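You operate a simulated robot arm through the tools that you are given. There is no shell and no other tool. Be economical: measure what you need, move in short steps, check, and stop when the job is done.

You are at the controls of a simulated two-armed robot. One attempt, no reset.

## Task
Fetch the small black bobbin and set it on the packing bench. Fetch the green vase and set it on the green record. Fetch the rolled strap and set it on the top of the white table. Take the white dated box from the blue mat and put it on the top of the beige desk. Put the yellow float on the shelf under the wooden table. Take the green jar and put it on the bench top before the sealer. Put the brown ink bottle on top of the blue book. Do these in any order. Set down upright: green vase, green jar, brown ink bottle.

It is judged by the outcome, as a careful person would: the job done as asked, and still so three seconds after it is handed in. It fails if anything else is knocked over, pushed out of place, dropped, spilled or broken.

## Robot
Two 6-joint arms with two-finger parallel grippers on one trunk, on a base that drives. Base frame: it is fixed to the floor where the robot stands at the start and does not move with it; the origin is under the middle of the robot, x ahead of it, y to its left, z up; the surface under the hand at the start is at about z = 808. Readings come in mm, degrees, newtons and seconds.
The left shoulder is at the start at [80, 216, 1595], the right one opposite. With the tool pointing down near the work surface each hand reaches from about 100 to 660 mm from the robot's upright axis, wherever it stands, measured 20 degrees to its own side. Places, roughly: bench top before the sealer [200, 6300, 800]; blue book [-1750, 1000, 500]; brown ink bottle [-1500, 750, 500]; dated box [-500, 4250, 750]; green jar [-750, 4000, 750]; green record [-1500, -1250, 1000]; green vase [750, 2000, 750]; packing bench [900, 1900, 800]; rolled strap (8x8x4 cm) [800, 2900, 300]; shelf under the wooden table [-800, 4200, 200]; small black bobbin (4x5x8 cm) [500, 200, 800]; top of the beige desk [1000, 4400, 900]; top of the white table [-2200, 6300, 900]; yellow float (6x6x6 cm) [-600, 4100, 800]. Payload 3.43 kg a hand.
Tool frame (each hand has its own): the origin (TCP) lies between the finger pads and is the grasp point; the fingertips stand 30 mm ahead of it; z points along the fingers, y is the line along which they close. Largest opening 94 mm; finger width 28, thickness 10; the body of the gripper, 50 by 96 mm, starts 55 mm behind the TCP.
Orientation is that of the tool frame in the base frame, as a unit quaternion [x, y, z, w]. With the fingers straight down and closing along the base's y, the tool's x points along the base's -x, its y along +y and its z along -z.

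## Interface
- The arms move only by the tool arm_command. It takes "left_moves", "right_moves" or both (then of equal length, played together; a hand with none holds still); each is text: rows parted by semicolons, each of 7 numbers parted by spaces: the gripper command, from -1 (fully open) to 1 (shut), values between in proportion, then the shift along the tool's x, y, z in units of 200 mm (1.0 is 200 mm), then the turn, a rotation vector about the tool's x, y, z in units of 180 degrees (1.0 is 180 degrees). In form: jaw tx ty tz ax ay az; .... A call has 1 to 10 rows; each row is the pose to reach, as a shift and turn from the pose commanded when the call began, along the tool's axes at that moment. A call with a number of a shift or a turn outside -1 to 1 is refused whole. Rows are played at 5 a second. More than 50 mm and 8.6 degrees between two rows, or a gripper value outside its range, and nothing of the call is played. A pose out of reach is approached as far as the arm can. The call stops where the force on the tool passes 40 N (or 10 N more than at its start, if that is more) or the arm is blocked; 0.2 s more then pass. The fingers move at their own pace (about 72 mm/s each) and stop on an object; they squeeze with about 40 N. The grip force told is the motor's: it shows also when the fingers shut on nothing. Time passes only in rows, and 0.2 s behind the last, so rows that repeat a pose let the fingers close. The reply holds the time, the measured pose of the TCP, the force on the tool along the base axes, the opening and the grip force, in the units named above and with some noise, with the torque about the TCP (base axes, N m) and any sound that the robot's microphone picked up.
- Cameras (640 x 400 px; columns grow to the right, rows downward): "scene" is now at [98, 15.8, 1743.8]; the picture's right is [0.24, -0.97, 0.00], its down [-0.82, -0.20, -0.54] and it looks along [0.52, 0.13, -0.84] (base axes); focal length 276 px, centre (320, 200). "left" rides on the left gripper at [76, -14, -103] in its tool frame; the picture's right is [0.18, 0.98, 0.00], its down [-0.75, 0.14, -0.64] and it looks along [-0.63, 0.12, 0.77] (tool axes); focal length 243 px, centre (320, 200). "right" rides on the right gripper at [76, 14, -102] in its tool frame; the picture's right is [-0.18, 0.98, 0.00], its down [-0.75, -0.14, -0.64] and it looks along [-0.63, -0.12, 0.77] (tool axes); focal length 243 px, centre (320, 200). There is no depth. A picture from a camera that has moved, and an enlarged one, comes with that camera's place and axes in the base frame and with its lens.
- capture(camera): a new picture of that camera. It takes no simulated time.
- lift_body(by): slides the trunk up (or, below 0, down) by that many mm; the arms and the scene camera ride with it, the base frame stays. It gives what a move gives, with no picture.
- roll_base(legs): drives the robot by 1 to 6 legs, each [ahead, left, turn to the left] in mm, mm and degrees, along the robot's own axes; the way and the turn of a leg run together, so that a leg with both is an arc; at most 1500 mm and 180 degrees a leg. The arms and the cameras ride along, it lands a little off, and it stops where it bumps. It gives what a move gives.
- head_to(pan, tilt): turns the head with the scene camera to pan (to the left, within 86 degrees either way) and tilt (down, from -29 to 69), counted from straight ahead of the robot. It gives what a move gives.
- inspect(camera, box): a new picture of the part [left, top, right, bottom] of that camera's present view, enlarged. It takes no simulated time.
- sign_off(): hands the job in; it is judged then, once.

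Work in short steps. Places have to be worked out from the pictures, the camera data and where the tool is seen: move nearer, look again, correct. Check each grasp and each placing, and mend what went wrong. You have 207 turns and 210 pictures in all, those below and enlarged ones among them. Open the grippers and draw the arms clear of the work before you hand the job in, unless the task says otherwise; then end with one line.

The tools are called after "Emit:" by a JSON object that holds its "fn" and its "kwargs". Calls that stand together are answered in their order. arm_command: Moves the arms, as the interface text tells. Its arguments: {"type":"object","properties":{"left_moves":{"type":"string"},"right_moves":{"type":"string"}},"required":[]} The other tools are called the same way: lift_body (by) slides the trunk up or down; roll_base (legs) drives the base; head_to (pan, tilt) turns the head that bears the scene camera; capture (camera) takes a picture; inspect (camera, box) takes an enlarged picture of a part of a camera's view; sign_off () hands the job in.

At the start:

```text
t: 0.0
left_eef_pos: [283.5, 268.3, 1012.5]
left_orientation: [0.0, 1.0, 0.001, 0.001]
left_contact_force: [-0.5, 0.9, -0.5]
left_ft_torque: [-0.01, 0.04, 0.0]
left_finger_gap: 94.0
left_grasp_force: 0.1
right_eef_pos: [531.3, 28.6, 1087.8]
right_orientation: [-0.001, 1.0, 0.0, 0.001]
right_contact_force: [0.5, 0.3, 0.0]
right_ft_torque: [0.0, -0.03, 0.02]
right_finger_gap: 93.9
right_grasp_force: 0.1
trunk travel left (down, up): [-825.0, 15.0]
robot x, y, heading: [2.2, -2.3, -0.1]
head pan, tilt: [14.1, 57.3]
```

scene: 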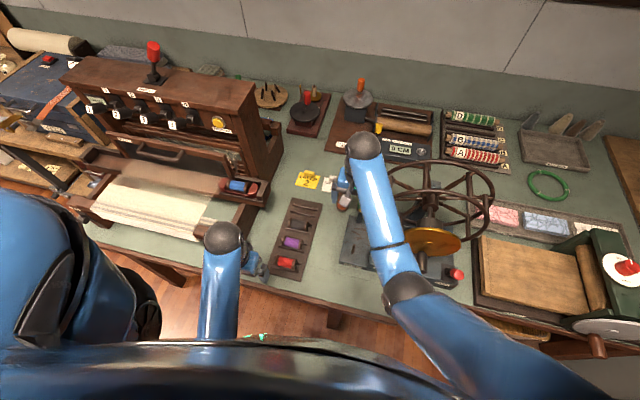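
right: 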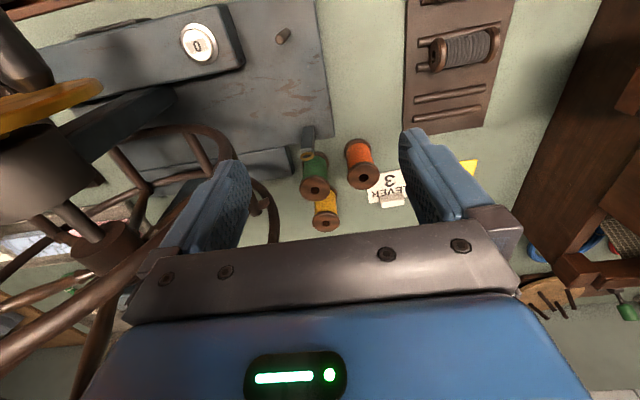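
left: 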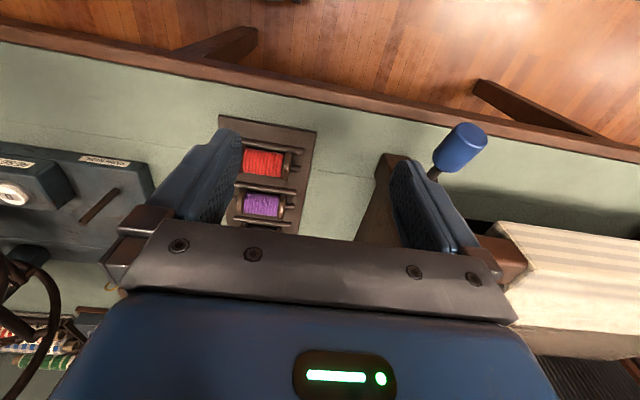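

I start by enlarging the bobbin rack area seen in the scene picture.

Emit:
{"fn": "inspect", "kwargs": {"camera": "scene", "box": [240, 160, 400, 290]}}

Emit:
{"fn": "inspect", "kwargs": {"camera": "right", "box": [380, 0, 540, 140]}}

```text
3.08 times, centred on (320, 225) of scene
camera zoom: at [98.0, 15.8, 1743.8], right [0.24, -0.97, 0.0], down [-0.82, -0.2, -0.54], along [0.52, 0.13, -0.84], focal length 850 px, centre (320, 123)
```

zoom: 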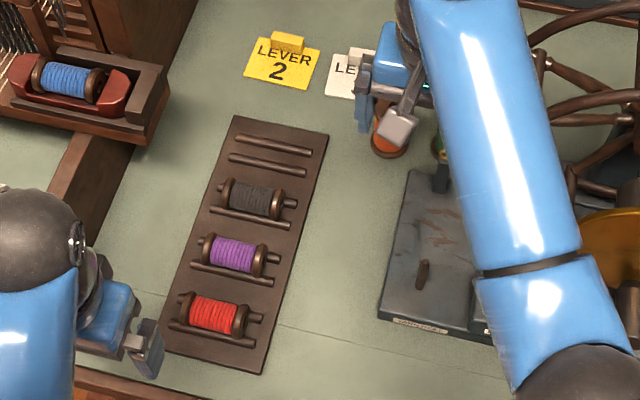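

```text
2.86 times, centred on (460, 70) of right
camera zoom: at [455.1, 41.1, 1190.2], right [0.18, 0.98, 0.0], down [0.75, -0.14, 0.64], along [0.63, -0.12, -0.77], focal length 693 px, centre (-80, 571)
```

zoom: 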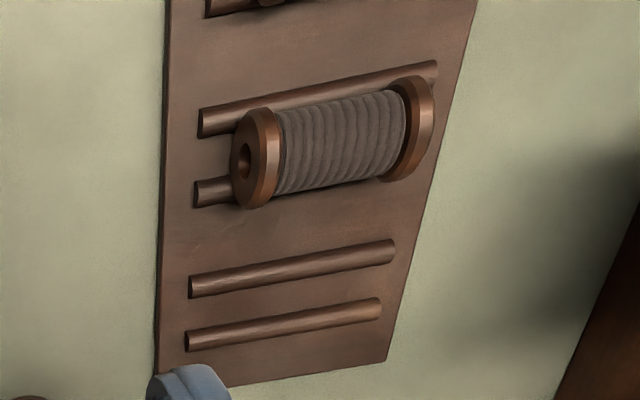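

The dark bobbin lies with its axis along y at about [537, 212, 832]. I'll use the left hand, turning it 90° so it closes along x while it moves over.

Emit:
{"fn": "arm_command", "kwargs": {"left_moves": "-1 -0.1 -0.028 0 0 0 -0.047; -1 -0.2 -0.056 0 0 0 -0.094; -1 -0.3 -0.084 0 0 0 -0.141; -1 -0.4 -0.112 0 0 0 -0.188; -1 -0.5 -0.14 0 0 0 -0.235; -1 -0.6 -0.168 0 0 0 -0.282; -1 -0.7 -0.196 0 0 0 -0.329; -1 -0.8 -0.224 0 0 0 -0.376; -1 -0.9 -0.252 0 0 0 -0.423; -1 -1 -0.28 0 0 0 -0.47"}}

Emit:
{"fn": "capture", "kwargs": {"camera": "left"}}

```text
t: 2.2
left_eef_pos: [485.2, 212.5, 1011.7]
left_orientation: [-0.674, 0.739, 0.0, 0.0]
left_contact_force: [-0.2, -0.1, 0.8]
left_ft_torque: [-0.03, 0.01, -0.02]
left_finger_gap: 94.0
left_grasp_force: 0.1
right_eef_pos: [531.4, 28.8, 1087.9]
right_orientation: [0.0, 1.0, 0.0, 0.0]
right_contact_force: [1.2, -0.1, -1.2]
right_ft_torque: [0.01, 0.02, 0.0]
right_finger_gap: 94.0
right_grasp_force: 0.1
trunk travel left (down, up): [-825.0, 15.0]
robot x, y, heading: [-0.3, -3.0, 0.3]
head pan, tilt: [14.1, 57.3]
```

```text
204 pictures are left
camera left: at [491.9, 135.2, 1114.7], right [-1.0, -0.09, 0.0], down [-0.07, 0.76, 0.64], along [-0.06, 0.64, -0.77], focal length 243 px, centre (320, 200)
```

left: 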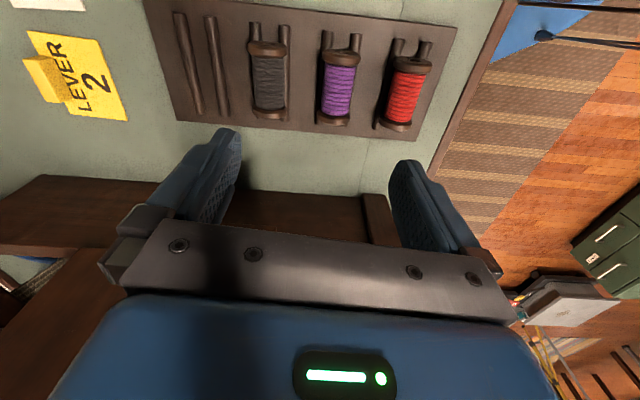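

The bobbin sits at about x=539, y=211. I square the hand, narrow the jaws to about 70 mm to miss the purple one, and come down.

Emit:
{"fn": "arm_command", "kwargs": {"left_moves": "-0.5 -0.018 -0.135 0 0 0 -0.015; -0.5 -0.018 -0.27 0.1 0 0 -0.03; -0.5 -0.018 -0.27 0.3 0 0 -0.03; -0.5 -0.018 -0.27 0.5 0 0 -0.03; -0.5 -0.018 -0.27 0.5 0 0 -0.03"}}

Emit:
{"fn": "capture", "kwargs": {"camera": "left"}}

Emit:
{"fn": "inspect", "kwargs": {"camera": "scene", "box": [240, 160, 400, 290]}}

```text
t: 3.4
left_eef_pos: [536.9, 211.6, 912.2]
left_orientation: [-0.707, 0.708, 0.001, 0.0]
left_contact_force: [0.1, -0.6, 0.1]
left_ft_torque: [-0.01, 0.0, 0.0]
left_finger_gap: 70.9
left_grasp_force: 0.0
right_eef_pos: [531.2, 27.5, 1087.3]
right_orientation: [0.0, 1.0, 0.001, 0.0]
right_contact_force: [0.4, 0.6, -0.3]
right_ft_torque: [0.03, 0.02, 0.01]
right_finger_gap: 94.1
right_grasp_force: 0.0
trunk travel left (down, up): [-825.0, 15.0]
robot x, y, heading: [-3.8, -1.0, 0.3]
head pan, tilt: [14.1, 57.3]
```

```text
203 pictures are left
camera left: at [550.5, 134.1, 1013.8], right [-0.98, -0.18, 0.0], down [-0.14, 0.75, 0.64], along [-0.12, 0.63, -0.77], focal length 243 px, centre (320, 200)
```

left: 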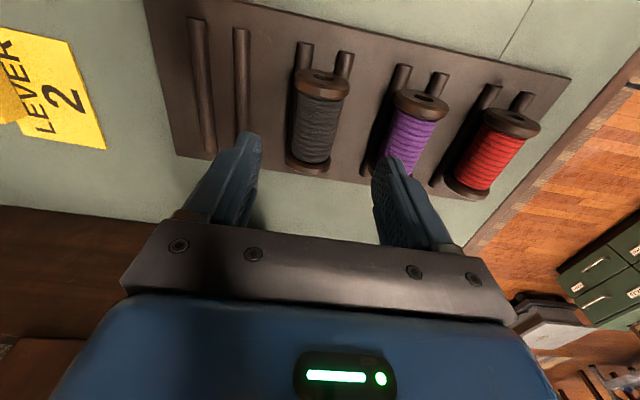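

```text
3.08 times, centred on (320, 225) of scene
camera zoom: at [99.0, 15.7, 1743.7], right [0.24, -0.97, 0.0], down [-0.82, -0.2, -0.54], along [0.52, 0.13, -0.84], focal length 850 px, centre (320, 123)
```

zoom: 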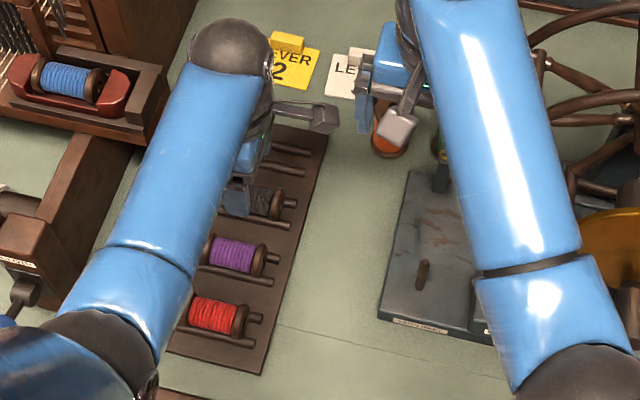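

Aligned (bobbin at about x=537, y=214). Going down to z≈858 and closing.

Emit:
{"fn": "arm_command", "kwargs": {"left_moves": "-0.5 -0.01 0 0.13 0 0 0; -0.5 -0.01 0 0.27 0 0 0; -0.5 -0.01 0 0.27 0 0 0; 1 -0.01 0 0.27 0 0 0; 1 -0.01 0 0.27 0 0 0; 1 -0.01 0 0.27 0 0 0; 1 -0.01 0 0.27 0 0 0"}}

Emit:
{"fn": "capture", "kwargs": {"camera": "left"}}

```text
t: 5.0
left_eef_pos: [534.4, 211.9, 856.1]
left_orientation: [-0.707, 0.707, -0.001, 0.001]
left_contact_force: [1.9, 0.7, 4.3]
left_ft_torque: [-0.02, -0.07, 0.04]
left_finger_gap: 31.2
left_grasp_force: 40.2
right_eef_pos: [531.3, 27.7, 1087.2]
right_orientation: [-0.001, 1.0, 0.0, 0.0]
right_contact_force: [-0.6, 0.3, -0.7]
right_ft_torque: [-0.01, -0.01, -0.01]
right_finger_gap: 93.8
right_grasp_force: 0.1
trunk travel left (down, up): [-825.0, 15.0]
robot x, y, heading: [-2.1, -0.4, 0.2]
head pan, tilt: [14.1, 57.3]
```

```text
201 pictures are left
camera left: at [548.8, 135.8, 959.0], right [-0.98, -0.18, 0.0], down [-0.14, 0.75, 0.64], along [-0.12, 0.63, -0.77], focal length 243 px, centre (320, 200)
```

left: 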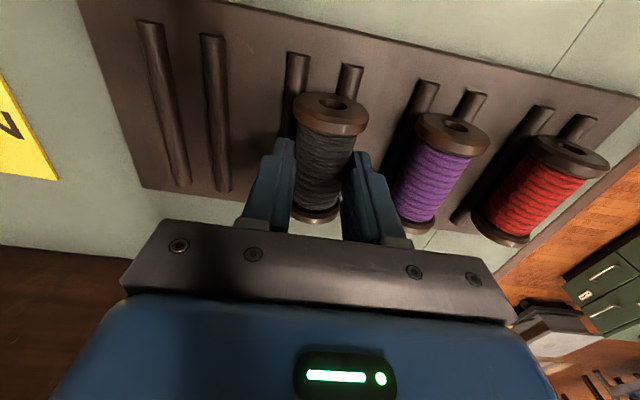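

Gripped at 31 mm on the winding. Lifting straight up.

Emit:
{"fn": "arm_command", "kwargs": {"left_moves": "1 0 0 -0.15 0 0 0; 1 0 0 -0.35 0 0 0; 1 0 0 -0.55 0 0 0; 1 0 0 -0.75 0 0 0; 1 0 0 -0.95 0 0 0"}}

Emit:
{"fn": "capture", "kwargs": {"camera": "left"}}

Emit:
{"fn": "head_to", "kwargs": {"pan": 80, "tilt": 25}}

Emit:
{"fn": "capture", "kwargs": {"camera": "scene"}}

```text
t: 6.2
left_eef_pos: [538.3, 213.5, 1048.0]
left_orientation: [0.708, -0.707, -0.001, 0.0]
left_contact_force: [-0.9, -0.4, 0.5]
left_ft_torque: [0.0, -0.01, 0.01]
left_finger_gap: 31.4
left_grasp_force: 39.6
right_eef_pos: [530.2, 28.4, 1087.2]
right_orientation: [0.0, 1.0, 0.0, 0.001]
right_contact_force: [0.3, 1.5, 0.2]
right_ft_torque: [-0.02, 0.0, -0.04]
right_finger_gap: 93.8
right_grasp_force: 0.1
trunk travel left (down, up): [-825.0, 15.0]
robot x, y, heading: [4.5, 0.8, -0.1]
head pan, tilt: [14.1, 57.3]
```

```text
200 pictures are left
camera left: at [551.3, 137.5, 1150.4], right [-0.98, -0.18, 0.0], down [-0.14, 0.75, 0.64], along [-0.12, 0.63, -0.77], focal length 243 px, centre (320, 200)
```

left: 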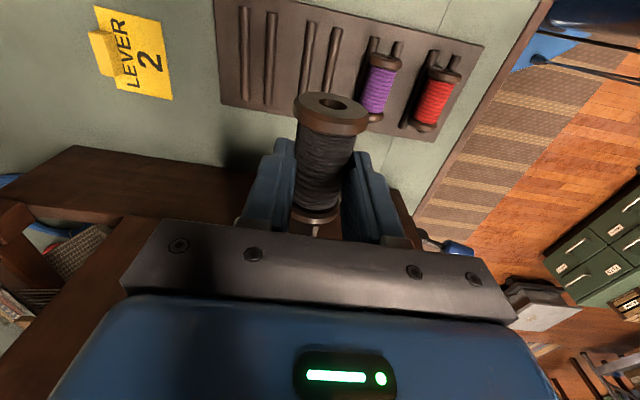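

```text
t: 7.6
left_eef_pos: [537.3, 214.9, 1045.9]
left_orientation: [-0.707, 0.707, -0.001, 0.0]
left_contact_force: [0.8, -0.6, -0.1]
left_ft_torque: [0.02, -0.01, 0.0]
left_finger_gap: 31.2
left_grasp_force: 40.2
right_eef_pos: [531.4, 27.9, 1087.1]
right_orientation: [0.001, 1.0, 0.0, 0.0]
right_contact_force: [0.5, -0.3, -0.2]
right_ft_torque: [-0.01, -0.01, -0.03]
right_finger_gap: 93.9
right_grasp_force: 0.1
trunk travel left (down, up): [-825.0, 15.0]
robot x, y, heading: [1.2, -3.2, 0.0]
head pan, tilt: [80.0, 25.0]
```

```text
199 pictures are left
camera scene: at [46.8, 89.7, 1790.6], right [0.98, -0.17, 0.0], down [-0.07, -0.42, -0.91], along [0.16, 0.89, -0.42], focal length 276 px, centre (320, 200)
```

scene: 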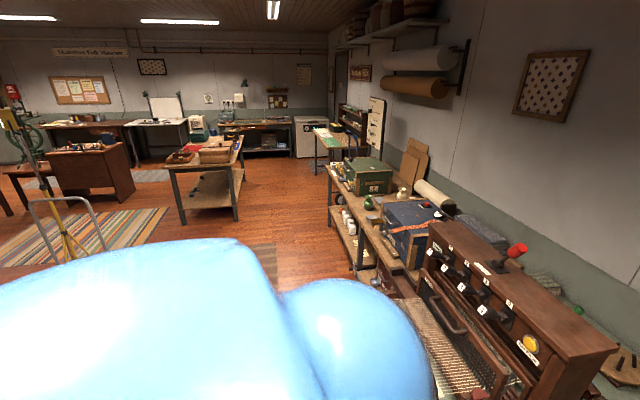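

Bobbin is held. Let me look closely at the bench to the left before driving.

Emit:
{"fn": "inspect", "kwargs": {"camera": "scene", "box": [300, 100, 480, 280]}}

Emit:
{"fn": "inspect", "kwargs": {"camera": "scene", "box": [0, 80, 320, 280]}}

```text
2.22 times, centred on (390, 190) of scene
camera zoom: at [46.8, 89.7, 1790.6], right [0.98, -0.17, 0.0], down [-0.07, -0.42, -0.91], along [0.16, 0.89, -0.42], focal length 614 px, centre (164, 222)
```

zoom: 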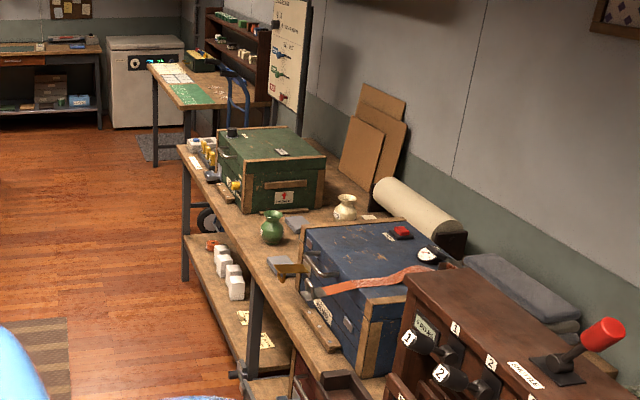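

```text
2.00 times, centred on (160, 180) of scene
camera zoom: at [46.8, 89.7, 1790.6], right [0.98, -0.17, 0.0], down [-0.07, -0.42, -0.91], along [0.16, 0.89, -0.42], focal length 553 px, centre (640, 240)
```

zoom: 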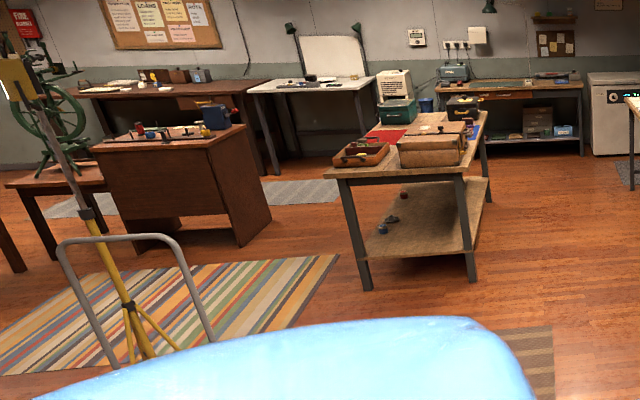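

Floor to the left looks clear. I back off 450 mm, then strafe left to y≈1000 and look.

Emit:
{"fn": "roll_base", "kwargs": {"legs": [[-450, 0, 0], [0, 1000, 0]]}}

Emit:
{"fn": "head_to", "kwargs": {"pan": 40, "tilt": 35}}

Emit:
{"fn": "capture", "kwargs": {"camera": "scene"}}

```text
t: 15.1
left_eef_pos: [64.7, 1218.2, 1047.3]
left_orientation: [0.714, -0.7, 0.0, 0.0]
left_contact_force: [-0.7, -0.3, -0.4]
left_ft_torque: [-0.01, -0.01, 0.02]
left_finger_gap: 31.5
left_grasp_force: 40.2
right_eef_pos: [60.9, 1031.9, 1087.2]
right_orientation: [-0.009, 1.0, 0.001, 0.0]
right_contact_force: [-0.6, 0.0, 0.6]
right_ft_torque: [0.01, -0.01, 0.02]
right_finger_gap: 94.1
right_grasp_force: 0.1
trunk travel left (down, up): [-825.0, 15.0]
robot x, y, heading: [-467.5, 995.9, 1.2]
head pan, tilt: [80.0, 25.0]
```

```text
t: 16.2
left_eef_pos: [63.7, 1220.4, 1048.2]
left_orientation: [0.714, -0.701, 0.0, 0.0]
left_contact_force: [0.9, -0.3, -0.2]
left_ft_torque: [0.02, 0.01, -0.04]
left_finger_gap: 31.3
left_grasp_force: 40.6
right_eef_pos: [61.6, 1035.3, 1088.0]
right_orientation: [-0.009, 1.0, 0.0, 0.0]
right_contact_force: [0.9, 0.3, 0.1]
right_ft_torque: [0.0, -0.04, 0.0]
right_finger_gap: 93.9
right_grasp_force: 0.1
trunk travel left (down, up): [-825.0, 15.0]
robot x, y, heading: [-468.9, 997.0, 1.0]
head pan, tilt: [40.0, 35.0]
```

```text
196 pictures are left
camera scene: at [-371.7, 1053.9, 1774.9], right [0.66, -0.75, 0.0], down [-0.43, -0.38, -0.82], along [0.62, 0.54, -0.57], focal length 276 px, centre (320, 200)
```

scene: 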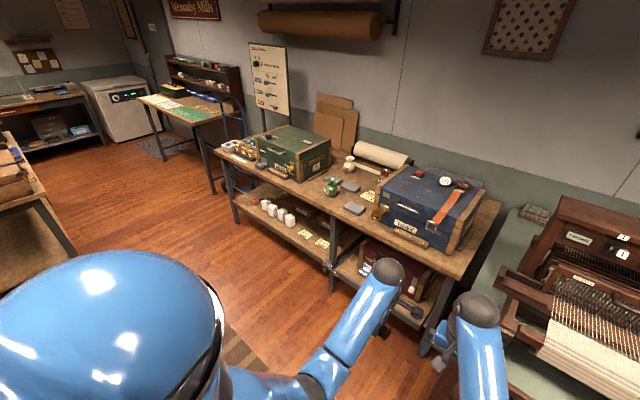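

The vase is near [830, 2005]; bench edge near x≈620. I strafe to y≈1800, then go ahead so the bench is in reach (hands are at z>1040, above the things there).

Emit:
{"fn": "roll_base", "kwargs": {"legs": [[0, 830, -1.1], [600, 0, 0]]}}

Emit:
{"fn": "head_to", "kwargs": {"pan": 10, "tilt": 50}}

Emit:
{"fn": "capture", "kwargs": {"camera": "scene"}}

```text
t: 23.6
left_eef_pos: [667.4, 2033.5, 1049.6]
left_orientation: [-0.706, 0.708, -0.001, 0.001]
left_contact_force: [0.6, 0.9, -0.1]
left_ft_torque: [-0.01, 0.01, 0.01]
left_finger_gap: 31.1
left_grasp_force: 39.9
right_eef_pos: [661.3, 1848.8, 1087.9]
right_orientation: [0.002, 1.0, 0.0, 0.001]
right_contact_force: [-0.4, 0.3, -0.1]
right_ft_torque: [0.02, 0.0, 0.01]
right_finger_gap: 94.0
right_grasp_force: 0.1
trunk travel left (down, up): [-825.0, 15.0]
robot x, y, heading: [130.8, 1822.9, -0.5]
head pan, tilt: [40.0, 35.0]
```

```text
t: 24.6
left_eef_pos: [670.1, 2034.2, 1048.3]
left_orientation: [-0.706, 0.709, 0.001, 0.0]
left_contact_force: [-1.1, 0.5, -1.2]
left_ft_torque: [-0.02, 0.01, -0.02]
left_finger_gap: 31.1
left_grasp_force: 39.9
right_eef_pos: [663.0, 1848.5, 1087.1]
right_orientation: [0.001, 1.0, 0.001, 0.0]
right_contact_force: [0.0, -0.7, 0.4]
right_ft_torque: [-0.01, -0.01, 0.0]
right_finger_gap: 93.9
right_grasp_force: 0.0
trunk travel left (down, up): [-825.0, 15.0]
robot x, y, heading: [132.6, 1823.3, -0.4]
head pan, tilt: [10.0, 50.0]
```

```text
195 pictures are left
camera scene: at [238.7, 1834.2, 1753.1], right [0.17, -0.99, 0.0], down [-0.76, -0.13, -0.64], along [0.63, 0.11, -0.77], focal length 276 px, centre (320, 200)
```

scene: 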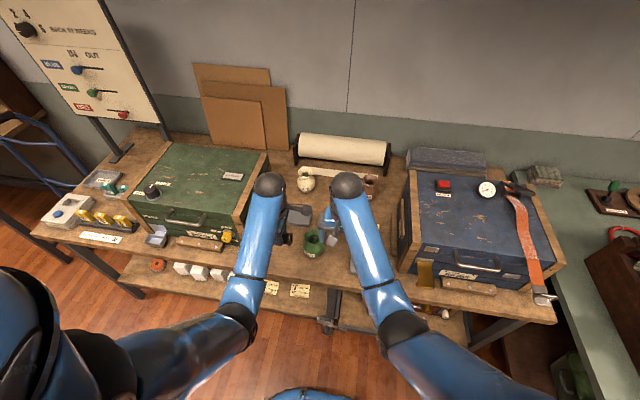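

Wrist views next to find the vase and a free spot.

Emit:
{"fn": "inspect", "kwargs": {"camera": "scene", "box": [220, 150, 460, 310]}}

Emit:
{"fn": "capture", "kwargs": {"camera": "right"}}

Emit:
{"fn": "capture", "kwargs": {"camera": "left"}}

```text
2.50 times, centred on (340, 230) of scene
camera zoom: at [238.7, 1834.2, 1753.1], right [0.17, -0.99, 0.0], down [-0.76, -0.13, -0.64], along [0.63, 0.11, -0.77], focal length 691 px, centre (270, 125)
```

zoom: 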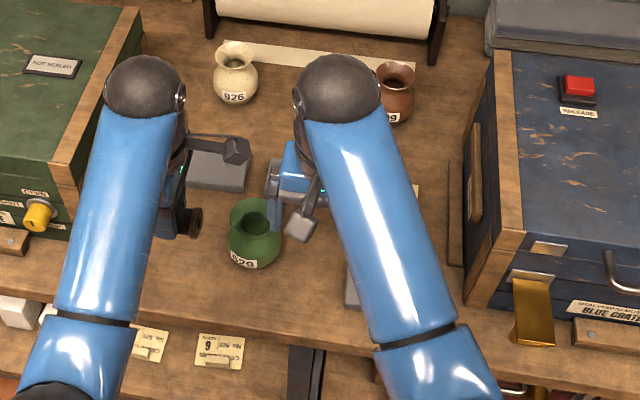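

```text
193 pictures are left
camera right: at [587.2, 1861.8, 1189.8], right [0.19, 0.98, 0.0], down [0.75, -0.14, 0.64], along [0.63, -0.12, -0.77], focal length 243 px, centre (320, 200)
```

right: 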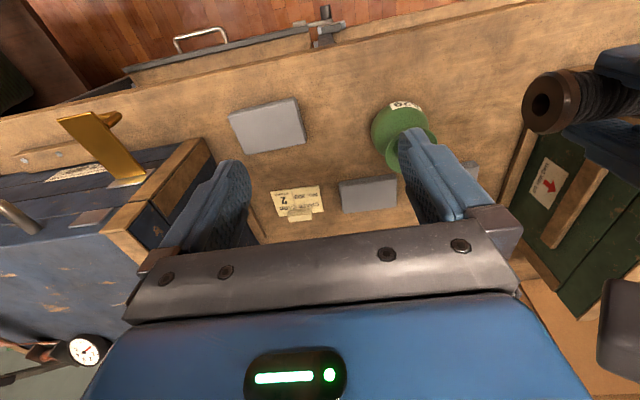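

```text
192 pictures are left
camera left: at [683.8, 1958.0, 1149.5], right [-0.98, -0.18, 0.0], down [-0.14, 0.75, 0.64], along [-0.12, 0.63, -0.77], focal length 243 px, centre (320, 200)
```

left: 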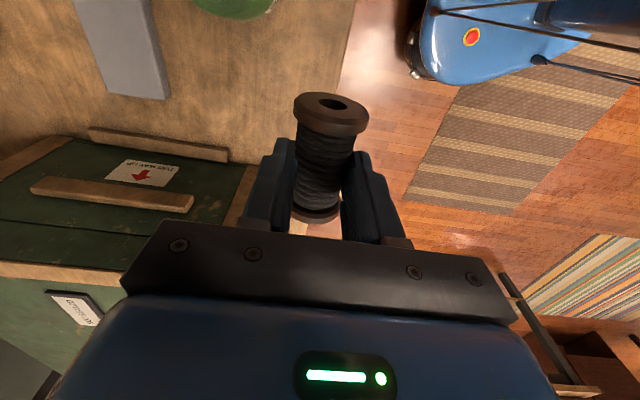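

Vase is about [790, 1958]; there's free bench at about [720, 2070] between it and the green crate. Moving the bobbin over there and part-way down.

Emit:
{"fn": "arm_command", "kwargs": {"left_moves": "1 -0.06 -0.08 0 0 0 0; 1 -0.12 -0.17 0 0 0 0; 1 -0.18 -0.25 0.1 0 0 0; 1 -0.18 -0.25 0.3 0 0 0; 1 -0.18 -0.25 0.5 0 0 0; 1 -0.18 -0.25 0.7 0 0 0; 1 -0.18 -0.25 0.85 0 0 0; 1 -0.18 -0.25 0.85 0 0 0"}}

Emit:
{"fn": "capture", "kwargs": {"camera": "left"}}

Emit:
{"fn": "capture", "kwargs": {"camera": "right"}}

```text
t: 26.4
left_eef_pos: [718.4, 2069.5, 876.9]
left_orientation: [-0.706, 0.709, 0.0, 0.0]
left_contact_force: [-0.2, 0.1, 0.8]
left_ft_torque: [0.0, -0.02, 0.0]
left_finger_gap: 31.3
left_grasp_force: 39.9
right_eef_pos: [661.9, 1848.8, 1087.1]
right_orientation: [0.002, 1.0, 0.0, 0.0]
right_contact_force: [-0.9, 0.4, -0.1]
right_ft_torque: [0.0, 0.0, 0.0]
right_finger_gap: 94.1
right_grasp_force: 0.0
trunk travel left (down, up): [-825.0, 15.0]
robot x, y, heading: [134.2, 1826.9, 0.1]
head pan, tilt: [10.0, 50.0]
```

```text
191 pictures are left
camera left: at [733.4, 1993.7, 979.5], right [-0.98, -0.18, 0.0], down [-0.14, 0.75, 0.64], along [-0.12, 0.63, -0.77], focal length 243 px, centre (320, 200)
```

left: 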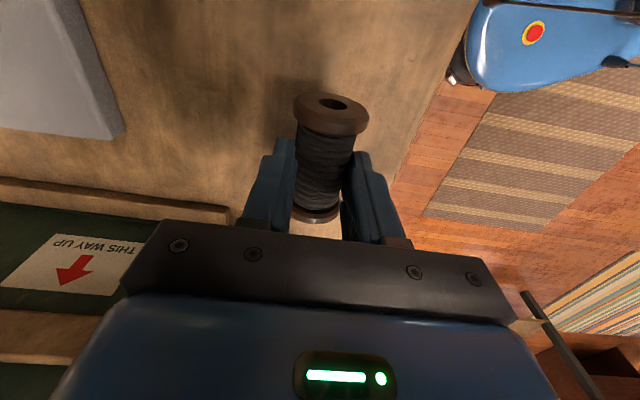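

```text
190 pictures are left
camera right: at [586.3, 1861.9, 1190.2], right [0.19, 0.98, 0.0], down [0.75, -0.14, 0.64], along [0.63, -0.12, -0.77], focal length 243 px, centre (320, 200)
```

right: 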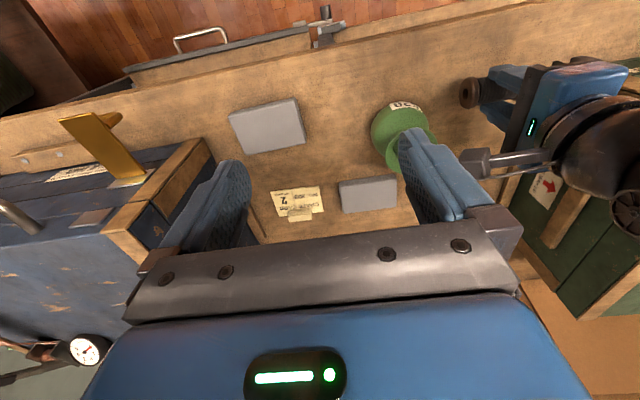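

Shifting a little further from the vase for the camera's sake, and lowering until contact.

Emit:
{"fn": "arm_command", "kwargs": {"left_moves": "1 -0.08 0.02 0.02 0 0 0; 1 -0.15 0.04 0.1 0 0 0; 1 -0.15 0.04 0.2 0 0 0; 1 -0.15 0.04 0.26 0 0 0; 1 -0.15 0.04 0.3 0 0 0; 1 -0.15 0.04 0.33 0 0 0; 1 -0.15 0.04 0.36 0 0 0; 1 -0.15 0.04 0.36 0 0 0"}}

Emit:
{"fn": "capture", "kwargs": {"camera": "left"}}

Emit:
{"fn": "inspect", "kwargs": {"camera": "right", "box": [360, 40, 560, 200]}}

```text
t: 27.6
left_eef_pos: [715.2, 2101.4, 831.2]
left_orientation: [-0.706, 0.708, -0.005, 0.009]
left_contact_force: [-11.9, -1.2, 33.9]
left_ft_torque: [-0.16, 0.32, -0.06]
left_finger_gap: 29.1
left_grasp_force: 40.1
left hand out of reach, approached as far as the arm can: row 5
right_eef_pos: [659.3, 1847.7, 1089.1]
right_orientation: [0.001, 1.0, 0.001, 0.002]
right_contact_force: [0.3, 0.0, 0.0]
right_ft_torque: [-0.02, 0.01, -0.01]
right_finger_gap: 93.7
right_grasp_force: 0.1
trunk travel left (down, up): [-825.0, 15.0]
robot x, y, heading: [129.4, 1822.7, -0.1]
head pan, tilt: [10.0, 50.0]
stopped in row 5 (left hand): the force on the tool passed its limit at 64 N (the readings are from after the stop); the commanded pose is now the measured one
```

```text
189 pictures are left
camera left: at [727.6, 2024.8, 934.1], right [-0.98, -0.18, -0.02], down [-0.15, 0.75, 0.64], along [-0.1, 0.63, -0.77], focal length 243 px, centre (320, 200)
```

left: 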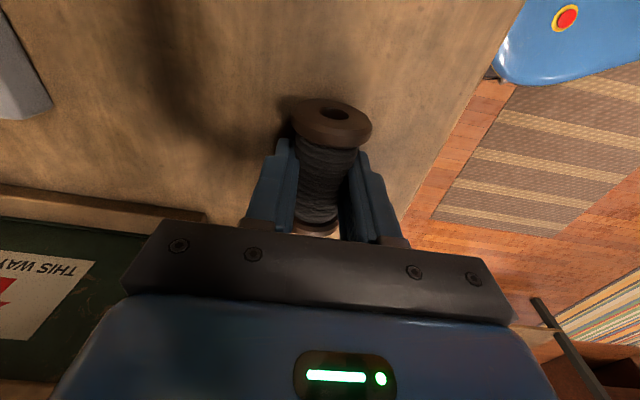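

```text
2.50 times, centred on (460, 120) of right
camera zoom: at [583.3, 1861.0, 1191.8], right [0.19, 0.98, 0.0], down [0.75, -0.14, 0.64], along [0.63, -0.12, -0.76], focal length 606 px, centre (-30, 400)
```

zoom: 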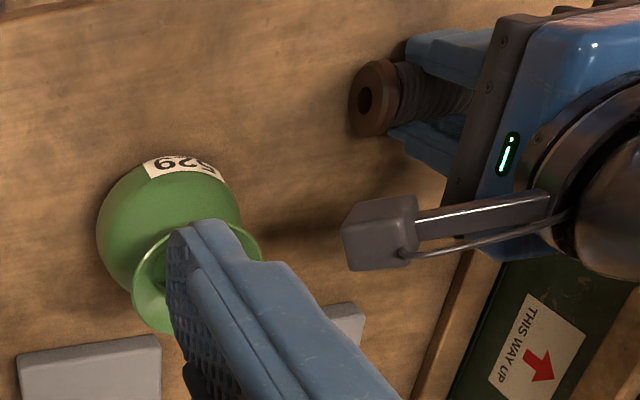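

Contact at TCP z≈831, so the bench top is near z≈787. I ease the load by 2 mm and open.

Emit:
{"fn": "arm_command", "kwargs": {"left_moves": "1 0 0 -0.01 0 0 0; 1 0 0 -0.012 0 0 0; 0.2 0 0 -0.012 0 0 0; -0.2 0 0 -0.012 0 0 0; -0.5 0 0 -0.012 0 0 0; -0.5 0 0 -0.012 0 0 0"}}

Emit:
{"fn": "capture", "kwargs": {"camera": "left"}}

```text
t: 28.9
left_eef_pos: [716.7, 2101.4, 832.0]
left_orientation: [-0.707, 0.707, -0.004, 0.007]
left_contact_force: [14.8, -0.6, 17.9]
left_ft_torque: [-0.29, 0.19, 0.19]
left_finger_gap: 61.7
left_grasp_force: 0.0
right_eef_pos: [663.2, 1848.1, 1087.7]
right_orientation: [0.001, 1.0, 0.0, 0.0]
right_contact_force: [-0.7, 0.1, -0.4]
right_ft_torque: [-0.03, 0.0, 0.02]
right_finger_gap: 94.0
right_grasp_force: 0.2
trunk travel left (down, up): [-825.0, 15.0]
robot x, y, heading: [129.1, 1819.6, -0.2]
head pan, tilt: [10.0, 50.0]
```

```text
187 pictures are left
camera left: at [729.7, 2024.3, 933.0], right [-0.98, -0.18, -0.02], down [-0.15, 0.75, 0.64], along [-0.1, 0.63, -0.77], focal length 243 px, centre (320, 200)
```

left: 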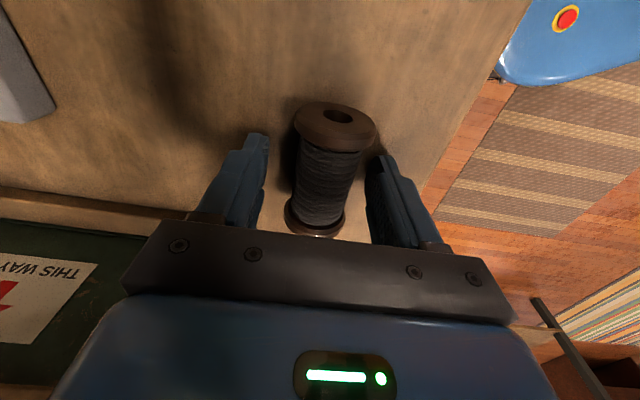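

Fingertips are pressing the bench (top ≈ 800), bobbin lies free. Raising the hand straight.

Emit:
{"fn": "arm_command", "kwargs": {"left_moves": "-0.5 0 0 -0.05 0 0 0; -0.5 0 0 -0.2 0 0 0; -0.5 0 0 -0.4 0 0 0; -0.5 0 0 -0.6 0 0 0; -0.5 0 0 -0.8 0 0 0; -0.5 0 0 -1 0 0 0"}}

Emit:
{"fn": "capture", "kwargs": {"camera": "left"}}

Emit:
{"fn": "capture", "kwargs": {"camera": "right"}}

```text
t: 30.4
left_eef_pos: [712.7, 2102.4, 1029.4]
left_orientation: [-0.706, 0.708, -0.004, 0.007]
left_contact_force: [-0.1, -0.4, 0.5]
left_ft_torque: [-0.02, -0.04, -0.01]
left_finger_gap: 70.5
left_grasp_force: 0.1
right_eef_pos: [662.7, 1848.1, 1087.0]
right_orientation: [0.001, 1.0, 0.001, 0.0]
right_contact_force: [0.6, -0.4, -0.3]
right_ft_torque: [0.02, -0.03, 0.03]
right_finger_gap: 94.0
right_grasp_force: 0.0
trunk travel left (down, up): [-825.0, 15.0]
robot x, y, heading: [131.8, 1821.8, -0.1]
head pan, tilt: [10.0, 50.0]
```

```text
186 pictures are left
camera left: at [725.7, 2025.4, 1132.7], right [-0.98, -0.18, -0.01], down [-0.15, 0.75, 0.64], along [-0.11, 0.63, -0.77], focal length 243 px, centre (320, 200)
```

left: 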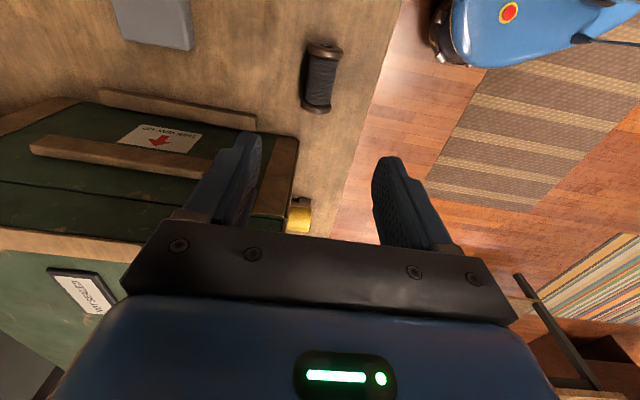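

```text
185 pictures are left
camera right: at [586.0, 1861.8, 1190.2], right [0.19, 0.98, 0.0], down [0.75, -0.14, 0.64], along [0.63, -0.12, -0.77], focal length 243 px, centre (320, 200)
```

right: 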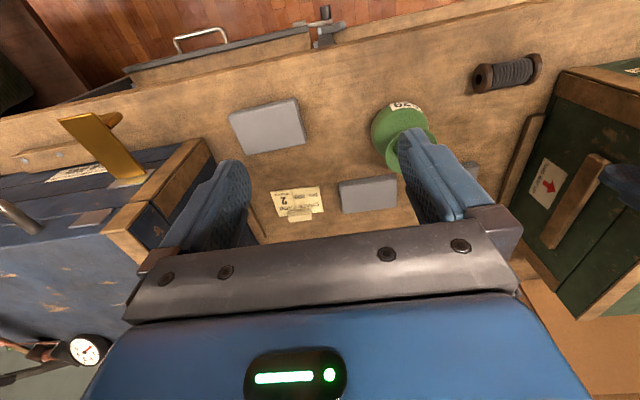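

Bobbin is stable. Vase is at about [760, 1949], rim near z≈900. I roll ahead 110 mm to bring it in reach, then look closely.

Emit:
{"fn": "roll_base", "kwargs": {"legs": [[110, 0, 0]]}}

Emit:
{"fn": "arm_command", "kwargs": {"right_moves": "-1 0 0.15 0 0 0 0; -1 0 0.3 0 0 0 0; -1 0 0.3 0 0 0 0"}}

Emit:
{"fn": "inspect", "kwargs": {"camera": "scene", "box": [220, 170, 460, 320]}}

Emit:
{"fn": "capture", "kwargs": {"camera": "right"}}

```text
t: 31.5
left_eef_pos: [811.3, 2104.4, 1034.5]
left_orientation: [0.708, -0.706, 0.006, -0.009]
left_contact_force: [-0.8, 0.2, -0.1]
left_ft_torque: [-0.02, -0.02, 0.0]
left_finger_gap: 70.3
left_grasp_force: 0.0
right_eef_pos: [761.0, 1850.1, 1091.1]
right_orientation: [-0.001, 1.0, 0.0, 0.003]
right_contact_force: [-1.3, -0.1, 0.3]
right_ft_torque: [0.0, -0.05, 0.01]
right_finger_gap: 94.4
right_grasp_force: 0.1
trunk travel left (down, up): [-825.0, 15.0]
robot x, y, heading: [235.1, 1819.6, -0.0]
head pan, tilt: [10.0, 50.0]
```

```text
t: 32.3
left_eef_pos: [817.1, 2103.0, 1029.9]
left_orientation: [0.709, -0.706, 0.004, -0.006]
left_contact_force: [0.3, -0.2, -0.1]
left_ft_torque: [0.01, 0.02, 0.02]
left_finger_gap: 70.5
left_grasp_force: 0.0
right_eef_pos: [768.0, 1910.5, 1086.0]
right_orientation: [-0.001, 1.0, 0.0, 0.0]
right_contact_force: [-0.7, 0.6, -0.7]
right_ft_torque: [-0.02, 0.02, -0.02]
right_finger_gap: 94.2
right_grasp_force: 0.0
trunk travel left (down, up): [-825.0, 15.0]
robot x, y, heading: [236.0, 1822.2, -0.1]
head pan, tilt: [10.0, 50.0]
```

```text
2.67 times, centred on (340, 245) of scene
camera zoom: at [342.7, 1833.9, 1753.2], right [0.17, -0.98, 0.0], down [-0.75, -0.13, -0.64], along [0.63, 0.11, -0.77], focal length 737 px, centre (267, 80)
```

zoom: 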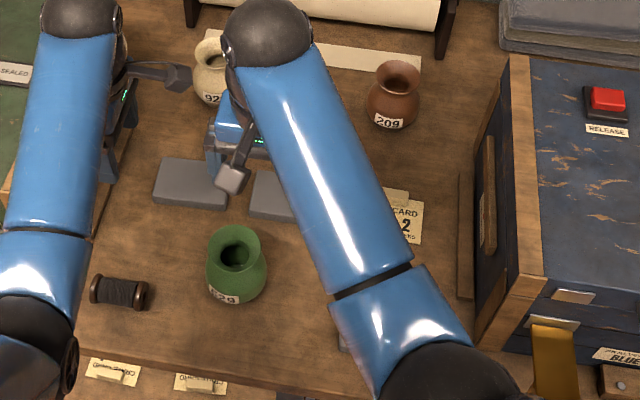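

```text
183 pictures are left
camera right: at [691.7, 1923.3, 1189.0], right [0.18, 0.98, 0.0], down [0.75, -0.14, 0.64], along [0.63, -0.12, -0.77], focal length 243 px, centre (320, 200)
```

right: 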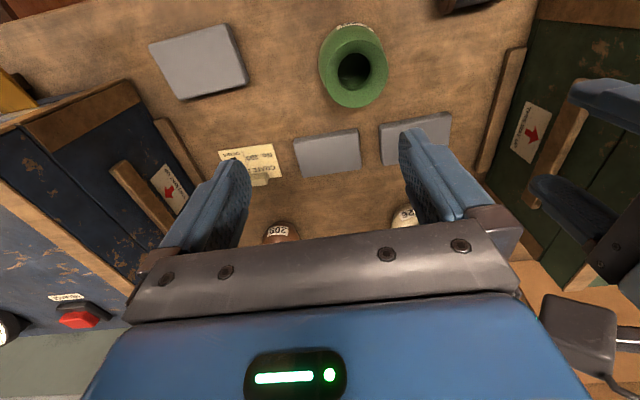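

Rim centre computed at about [758, 1945, 905]; body is ~77 mm wide. Aligning above it and lowering to z≈960 for a check.

Emit:
{"fn": "arm_command", "kwargs": {"right_moves": "-1 0.02 0.09 0 0 0 0; -1 0.05 0.172 0.1 0 0 0; -1 0.05 0.172 0.3 0 0 0; -1 0.05 0.172 0.5 0 0 0; -1 0.05 0.172 0.6 0 0 0; -1 0.05 0.172 0.6 0 0 0"}}

Emit:
{"fn": "capture", "kwargs": {"camera": "right"}}

Emit:
{"fn": "inspect", "kwargs": {"camera": "scene", "box": [220, 170, 460, 320]}}

```text
t: 33.7
left_eef_pos: [816.5, 2104.5, 1030.3]
left_orientation: [0.708, -0.707, 0.004, -0.006]
left_contact_force: [-0.6, 0.1, -0.3]
left_ft_torque: [-0.01, -0.01, 0.0]
left_finger_gap: 70.6
left_grasp_force: 0.1
right_eef_pos: [756.7, 1945.9, 967.1]
right_orientation: [-0.001, 1.0, -0.001, -0.001]
right_contact_force: [-0.6, -0.1, 0.5]
right_ft_torque: [0.01, -0.02, 0.02]
right_finger_gap: 94.1
right_grasp_force: 0.2
trunk travel left (down, up): [-825.0, 15.0]
robot x, y, heading: [237.0, 1820.4, 0.1]
head pan, tilt: [10.0, 50.0]
```

```text
182 pictures are left
camera right: at [681.0, 1958.1, 1069.5], right [0.18, 0.98, 0.0], down [0.75, -0.14, 0.64], along [0.63, -0.12, -0.77], focal length 243 px, centre (320, 200)
```

right: 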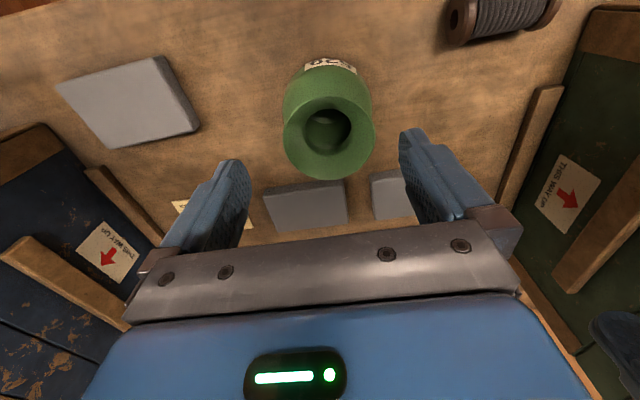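

```text
2.67 times, centred on (340, 245) of scene
camera zoom: at [343.1, 1834.6, 1753.1], right [0.17, -0.98, 0.0], down [-0.75, -0.13, -0.64], along [0.63, 0.11, -0.77], focal length 737 px, centre (267, 80)
```

zoom: 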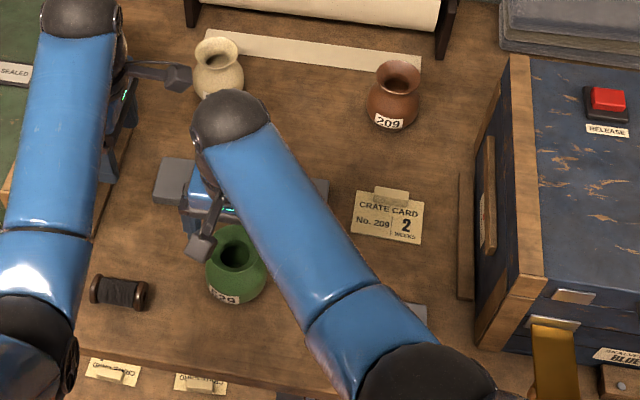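

Aligned to within a few mm. Lowering around the body to z≈863 and closing.

Emit:
{"fn": "arm_command", "kwargs": {"right_moves": "-1 0 0.012 0.15 0 0 0; -1 0 0.012 0.3 0 0 0; -1 0 0.012 0.42 0 0 0; -1 0 0.012 0.52 0 0 0; -1 0 0.012 0.52 0 0 0; 1 0 0.012 0.52 0 0 0; 1 0 0.012 0.52 0 0 0; 1 0 0.012 0.52 0 0 0"}}

Emit:
{"fn": "capture", "kwargs": {"camera": "right"}}

```text
t: 35.5
left_eef_pos: [816.4, 2104.4, 1029.9]
left_orientation: [0.707, -0.707, 0.004, -0.006]
left_contact_force: [0.2, -0.3, 0.6]
left_ft_torque: [-0.02, 0.02, -0.03]
left_finger_gap: 70.6
left_grasp_force: 0.1
right_eef_pos: [747.1, 1940.8, 875.1]
right_orientation: [-0.001, 1.0, 0.001, 0.003]
right_contact_force: [3.9, -1.3, 17.6]
right_ft_torque: [-0.23, -0.07, 0.03]
right_finger_gap: 77.6
right_grasp_force: 40.3
right hand out of reach, approached as far as the arm can: row 3, 4, 5, 6, 7, 8
trunk travel left (down, up): [-825.0, 15.0]
robot x, y, heading: [238.7, 1824.1, -0.0]
head pan, tilt: [10.0, 50.0]
```

```text
180 pictures are left
camera right: at [671.1, 1952.5, 977.6], right [0.18, 0.98, 0.0], down [0.75, -0.14, 0.65], along [0.63, -0.12, -0.76], focal length 243 px, centre (320, 200)
```

right: 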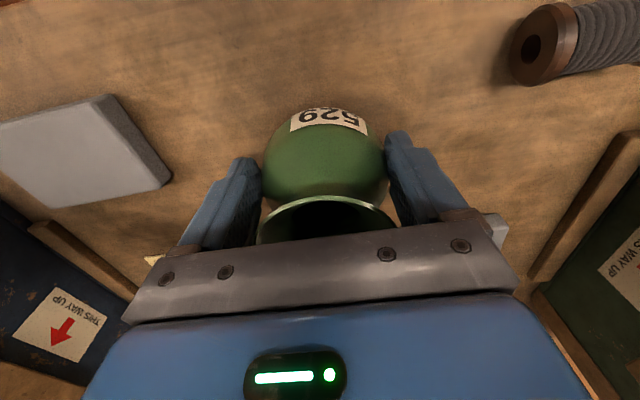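

The hand hit its reach limit and holds only the shoulder of the vase, off-centre. I release, rise, and lower the trunk 100 mm to gain reach.

Emit:
{"fn": "arm_command", "kwargs": {"left_moves": "-0.5 0 0 0 0 0 0; -0.5 0 0 0 0 0 0; -0.5 0 0 -0.2 0 0 0; -0.5 0 0 -0.4 0 0 0; -0.5 0 0 -0.6 0 0 0; -0.5 0 0 -0.6 0 0 0", "right_moves": "0.1 0 0 0 0 0 0; -1 0 0 0 0 0 0; -1 0 0 -0.15 0 0 0; -1 0 0 -0.3 0 0 0; -1 0 0 -0.5 0 0 0; -1 0 0 -0.6 0 0 0"}}

Emit:
{"fn": "capture", "kwargs": {"camera": "right"}}

```text
t: 36.9
left_eef_pos: [844.1, 2108.5, 1111.2]
left_orientation: [0.708, -0.707, 0.005, -0.007]
left_contact_force: [0.5, -0.6, -0.2]
left_ft_torque: [-0.05, 0.02, -0.01]
left_finger_gap: 70.5
left_grasp_force: 0.0
left hand out of reach, approached as far as the arm can: row 4, 5, 6
right_eef_pos: [744.0, 1939.7, 993.3]
right_orientation: [-0.001, 1.0, 0.0, -0.001]
right_contact_force: [-1.1, -0.7, 0.2]
right_ft_torque: [0.03, -0.01, 0.01]
right_finger_gap: 94.0
right_grasp_force: 0.0
trunk travel left (down, up): [-825.0, 15.0]
robot x, y, heading: [237.8, 1821.5, -0.2]
head pan, tilt: [10.0, 50.0]
```

```text
179 pictures are left
camera right: at [669.5, 1952.6, 1095.5], right [0.18, 0.98, 0.0], down [0.75, -0.14, 0.64], along [0.63, -0.12, -0.77], focal length 243 px, centre (320, 200)
```

right: 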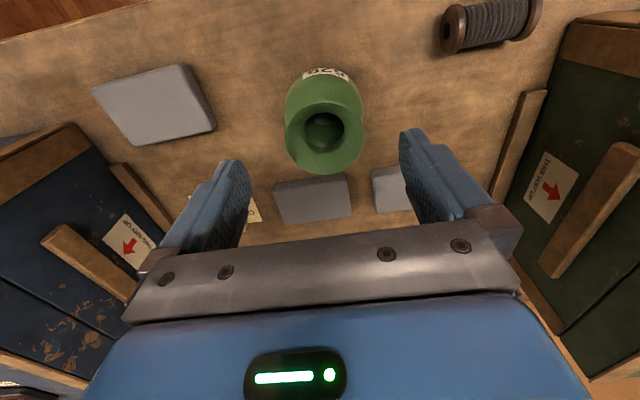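

Vase still upright at about [755, 1940]. Raising right hand a bit, then lowering the trunk 100.

Emit:
{"fn": "arm_command", "kwargs": {"right_moves": "-1 0 0 -0.2 0 0 0; -1 0 0 -0.35 0 0 0; -1 0 0 -0.35 0 0 0"}}

Emit:
{"fn": "lift_body", "kwargs": {"by": -90}}

Emit:
{"fn": "capture", "kwargs": {"camera": "right"}}

```text
t: 37.7
left_eef_pos: [845.0, 2109.5, 1110.3]
left_orientation: [0.708, -0.707, 0.005, -0.006]
left_contact_force: [-0.1, -0.4, -0.6]
left_ft_torque: [0.02, -0.03, 0.0]
left_finger_gap: 70.2
left_grasp_force: 0.1
right_eef_pos: [747.4, 1939.2, 1063.6]
right_orientation: [-0.001, 1.0, 0.0, 0.0]
right_contact_force: [0.5, -0.4, 0.0]
right_ft_torque: [-0.03, -0.01, 0.0]
right_finger_gap: 94.1
right_grasp_force: 0.0
trunk travel left (down, up): [-825.0, 15.0]
robot x, y, heading: [235.6, 1823.1, -0.2]
head pan, tilt: [10.0, 50.0]
```

```text
t: 39.0
left_eef_pos: [844.9, 2108.2, 1021.4]
left_orientation: [0.708, -0.707, 0.004, -0.007]
left_contact_force: [0.4, -0.6, -0.7]
left_ft_torque: [-0.03, 0.01, -0.01]
left_finger_gap: 70.4
left_grasp_force: 0.0
right_eef_pos: [747.6, 1938.0, 971.7]
right_orientation: [-0.001, 1.0, 0.001, 0.0]
right_contact_force: [0.4, 0.8, 0.7]
right_ft_torque: [-0.03, -0.02, 0.04]
right_finger_gap: 94.1
right_grasp_force: 0.1
trunk travel left (down, up): [-735.0, 105.0]
robot x, y, heading: [238.2, 1823.2, 0.1]
head pan, tilt: [10.0, 50.0]
```

```text
178 pictures are left
camera right: at [672.2, 1951.9, 1074.9], right [0.18, 0.98, 0.0], down [0.75, -0.14, 0.64], along [0.63, -0.12, -0.77], focal length 243 px, centre (320, 200)
```

right: 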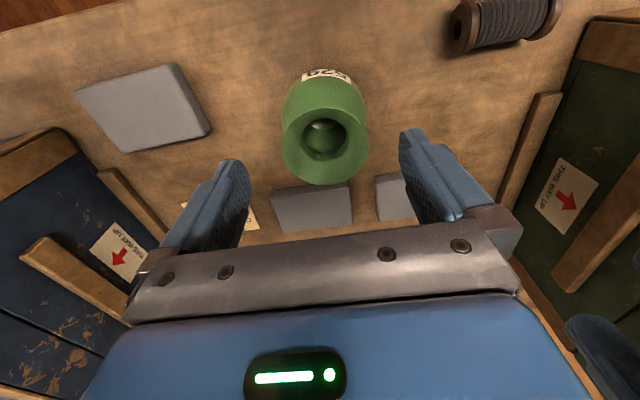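

Target [756, 1940]. Lowering to z≈857 and closing.

Emit:
{"fn": "arm_command", "kwargs": {"right_moves": "-1 -0.04 0.01 0.1 0 0 0; -1 -0.04 0.01 0.25 0 0 0; -1 -0.04 0.01 0.4 0 0 0; -1 -0.04 0.01 0.5 0 0 0; -1 -0.04 0.01 0.57 0 0 0; -1 -0.04 0.01 0.57 0 0 0; 1 -0.04 0.01 0.57 0 0 0; 1 -0.04 0.01 0.57 0 0 0; 1 -0.04 0.01 0.57 0 0 0"}}

Emit:
{"fn": "capture", "kwargs": {"camera": "right"}}

```text
t: 41.0
left_eef_pos: [845.4, 2110.9, 1022.2]
left_orientation: [0.708, -0.706, 0.003, -0.007]
left_contact_force: [-0.4, 0.0, 0.3]
left_ft_torque: [0.02, 0.0, 0.04]
left_finger_gap: 70.7
left_grasp_force: 0.0
right_eef_pos: [757.0, 1940.7, 857.0]
right_orientation: [0.0, 1.0, -0.001, 0.0]
right_contact_force: [0.6, -0.1, -0.2]
right_ft_torque: [0.0, 0.0, -0.01]
right_finger_gap: 79.2
right_grasp_force: 40.0
trunk travel left (down, up): [-735.0, 105.0]
robot x, y, heading: [238.8, 1820.6, -0.1]
head pan, tilt: [10.0, 50.0]
```

```text
177 pictures are left
camera right: at [681.0, 1953.6, 959.6], right [0.18, 0.98, 0.0], down [0.75, -0.14, 0.64], along [0.63, -0.12, -0.77], focal length 243 px, centre (320, 200)
```

right: 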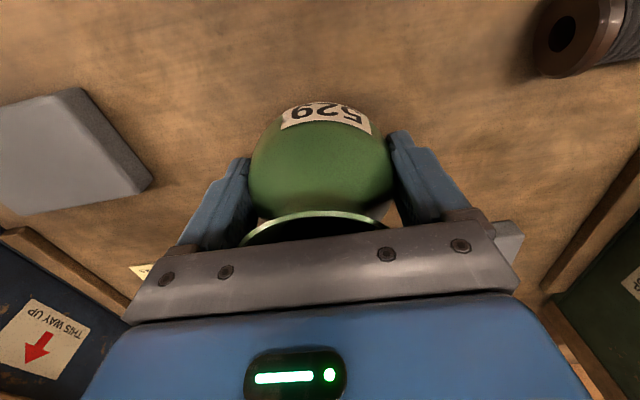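

Firm grip at 79 mm; vase base lies 57 mm below the TCP. Lifting.

Emit:
{"fn": "arm_command", "kwargs": {"right_moves": "1 0 0 -0.1 0 0 0; 1 0 0 -0.25 0 0 0; 1 0 0 -0.45 0 0 0; 1 0 0 -0.65 0 0 0; 1 0 0 -0.85 0 0 0; 1 0 0 -1 0 0 0"}}

Emit:
{"fn": "capture", "kwargs": {"camera": "right"}}

```text
t: 42.4
left_eef_pos: [846.9, 2110.4, 1020.8]
left_orientation: [0.708, -0.706, 0.004, -0.006]
left_contact_force: [0.5, -0.3, -0.3]
left_ft_torque: [0.01, -0.05, 0.04]
left_finger_gap: 70.5
left_grasp_force: 0.2
right_eef_pos: [765.3, 1948.6, 1044.5]
right_orientation: [-0.001, 1.0, -0.001, 0.0]
right_contact_force: [-0.6, 0.3, -2.0]
right_ft_torque: [-0.01, 0.03, 0.02]
right_finger_gap: 79.2
right_grasp_force: 39.9
right hand out of reach, approached as far as the arm can: row 6
trunk travel left (down, up): [-735.0, 105.0]
robot x, y, heading: [235.8, 1824.8, -0.1]
head pan, tilt: [10.0, 50.0]
```

```text
176 pictures are left
camera right: at [689.6, 1961.1, 1147.7], right [0.18, 0.98, 0.0], down [0.75, -0.14, 0.64], along [0.63, -0.12, -0.77], focal length 243 px, centre (320, 200)
```

right: 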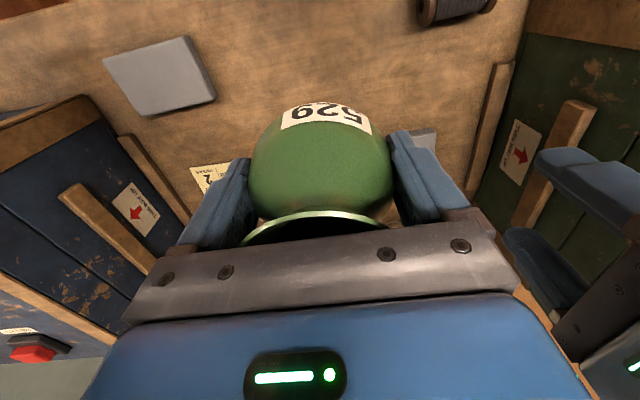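

Vase lifted. Backing off from the bench and turning right to look towards the record.

Emit:
{"fn": "roll_base", "kwargs": {"legs": [[-600, 0, 0], [0, 0, -120]]}}

Emit:
{"fn": "head_to", "kwargs": {"pan": 0, "tilt": 25}}

Emit:
{"fn": "capture", "kwargs": {"camera": "scene"}}

```text
t: 50.7
left_eef_pos: [-415.6, 1151.7, 1020.7]
left_orientation: [0.259, 0.966, -0.008, -0.001]
left_contact_force: [-0.1, 0.3, -1.3]
left_ft_torque: [0.0, -0.03, 0.01]
left_finger_gap: 70.5
left_grasp_force: 0.0
right_eef_pos: [-516.0, 1303.6, 1045.1]
right_orientation: [0.866, 0.5, 0.0, 0.0]
right_contact_force: [0.0, 0.1, -2.4]
right_ft_torque: [0.0, 0.01, -0.01]
right_finger_gap: 78.7
right_grasp_force: 40.1
trunk travel left (down, up): [-735.0, 105.0]
robot x, y, heading: [-361.9, 1822.0, -120.3]
head pan, tilt: [10.0, 50.0]
```

```text
t: 51.6
left_eef_pos: [-415.9, 1152.4, 1020.8]
left_orientation: [0.258, 0.966, -0.008, 0.0]
left_contact_force: [0.3, 0.0, 0.2]
left_ft_torque: [0.03, 0.0, 0.02]
left_finger_gap: 70.7
left_grasp_force: 0.1
right_eef_pos: [-516.6, 1304.2, 1043.4]
right_orientation: [0.865, 0.501, 0.0, 0.001]
right_contact_force: [0.5, 0.5, -1.9]
right_ft_torque: [0.0, -0.01, 0.0]
right_finger_gap: 78.5
right_grasp_force: 39.4
trunk travel left (down, up): [-735.0, 105.0]
robot x, y, heading: [-360.2, 1822.3, -120.2]
head pan, tilt: [0.0, 25.0]
```

```text
175 pictures are left
camera scene: at [-421.5, 1715.7, 1700.5], right [-0.87, 0.5, 0.0], down [0.21, 0.37, -0.91], along [-0.45, -0.78, -0.42], focal length 276 px, centre (320, 200)
```

scene: 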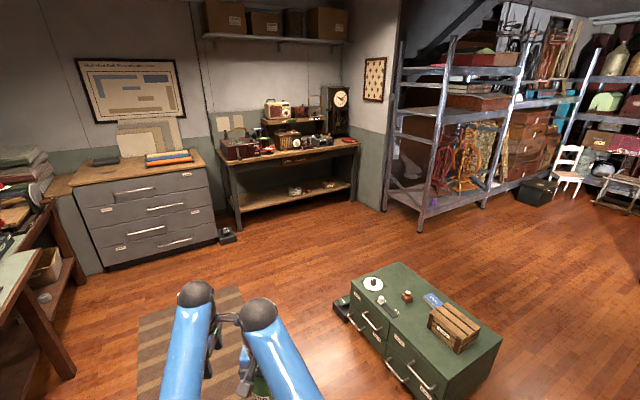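

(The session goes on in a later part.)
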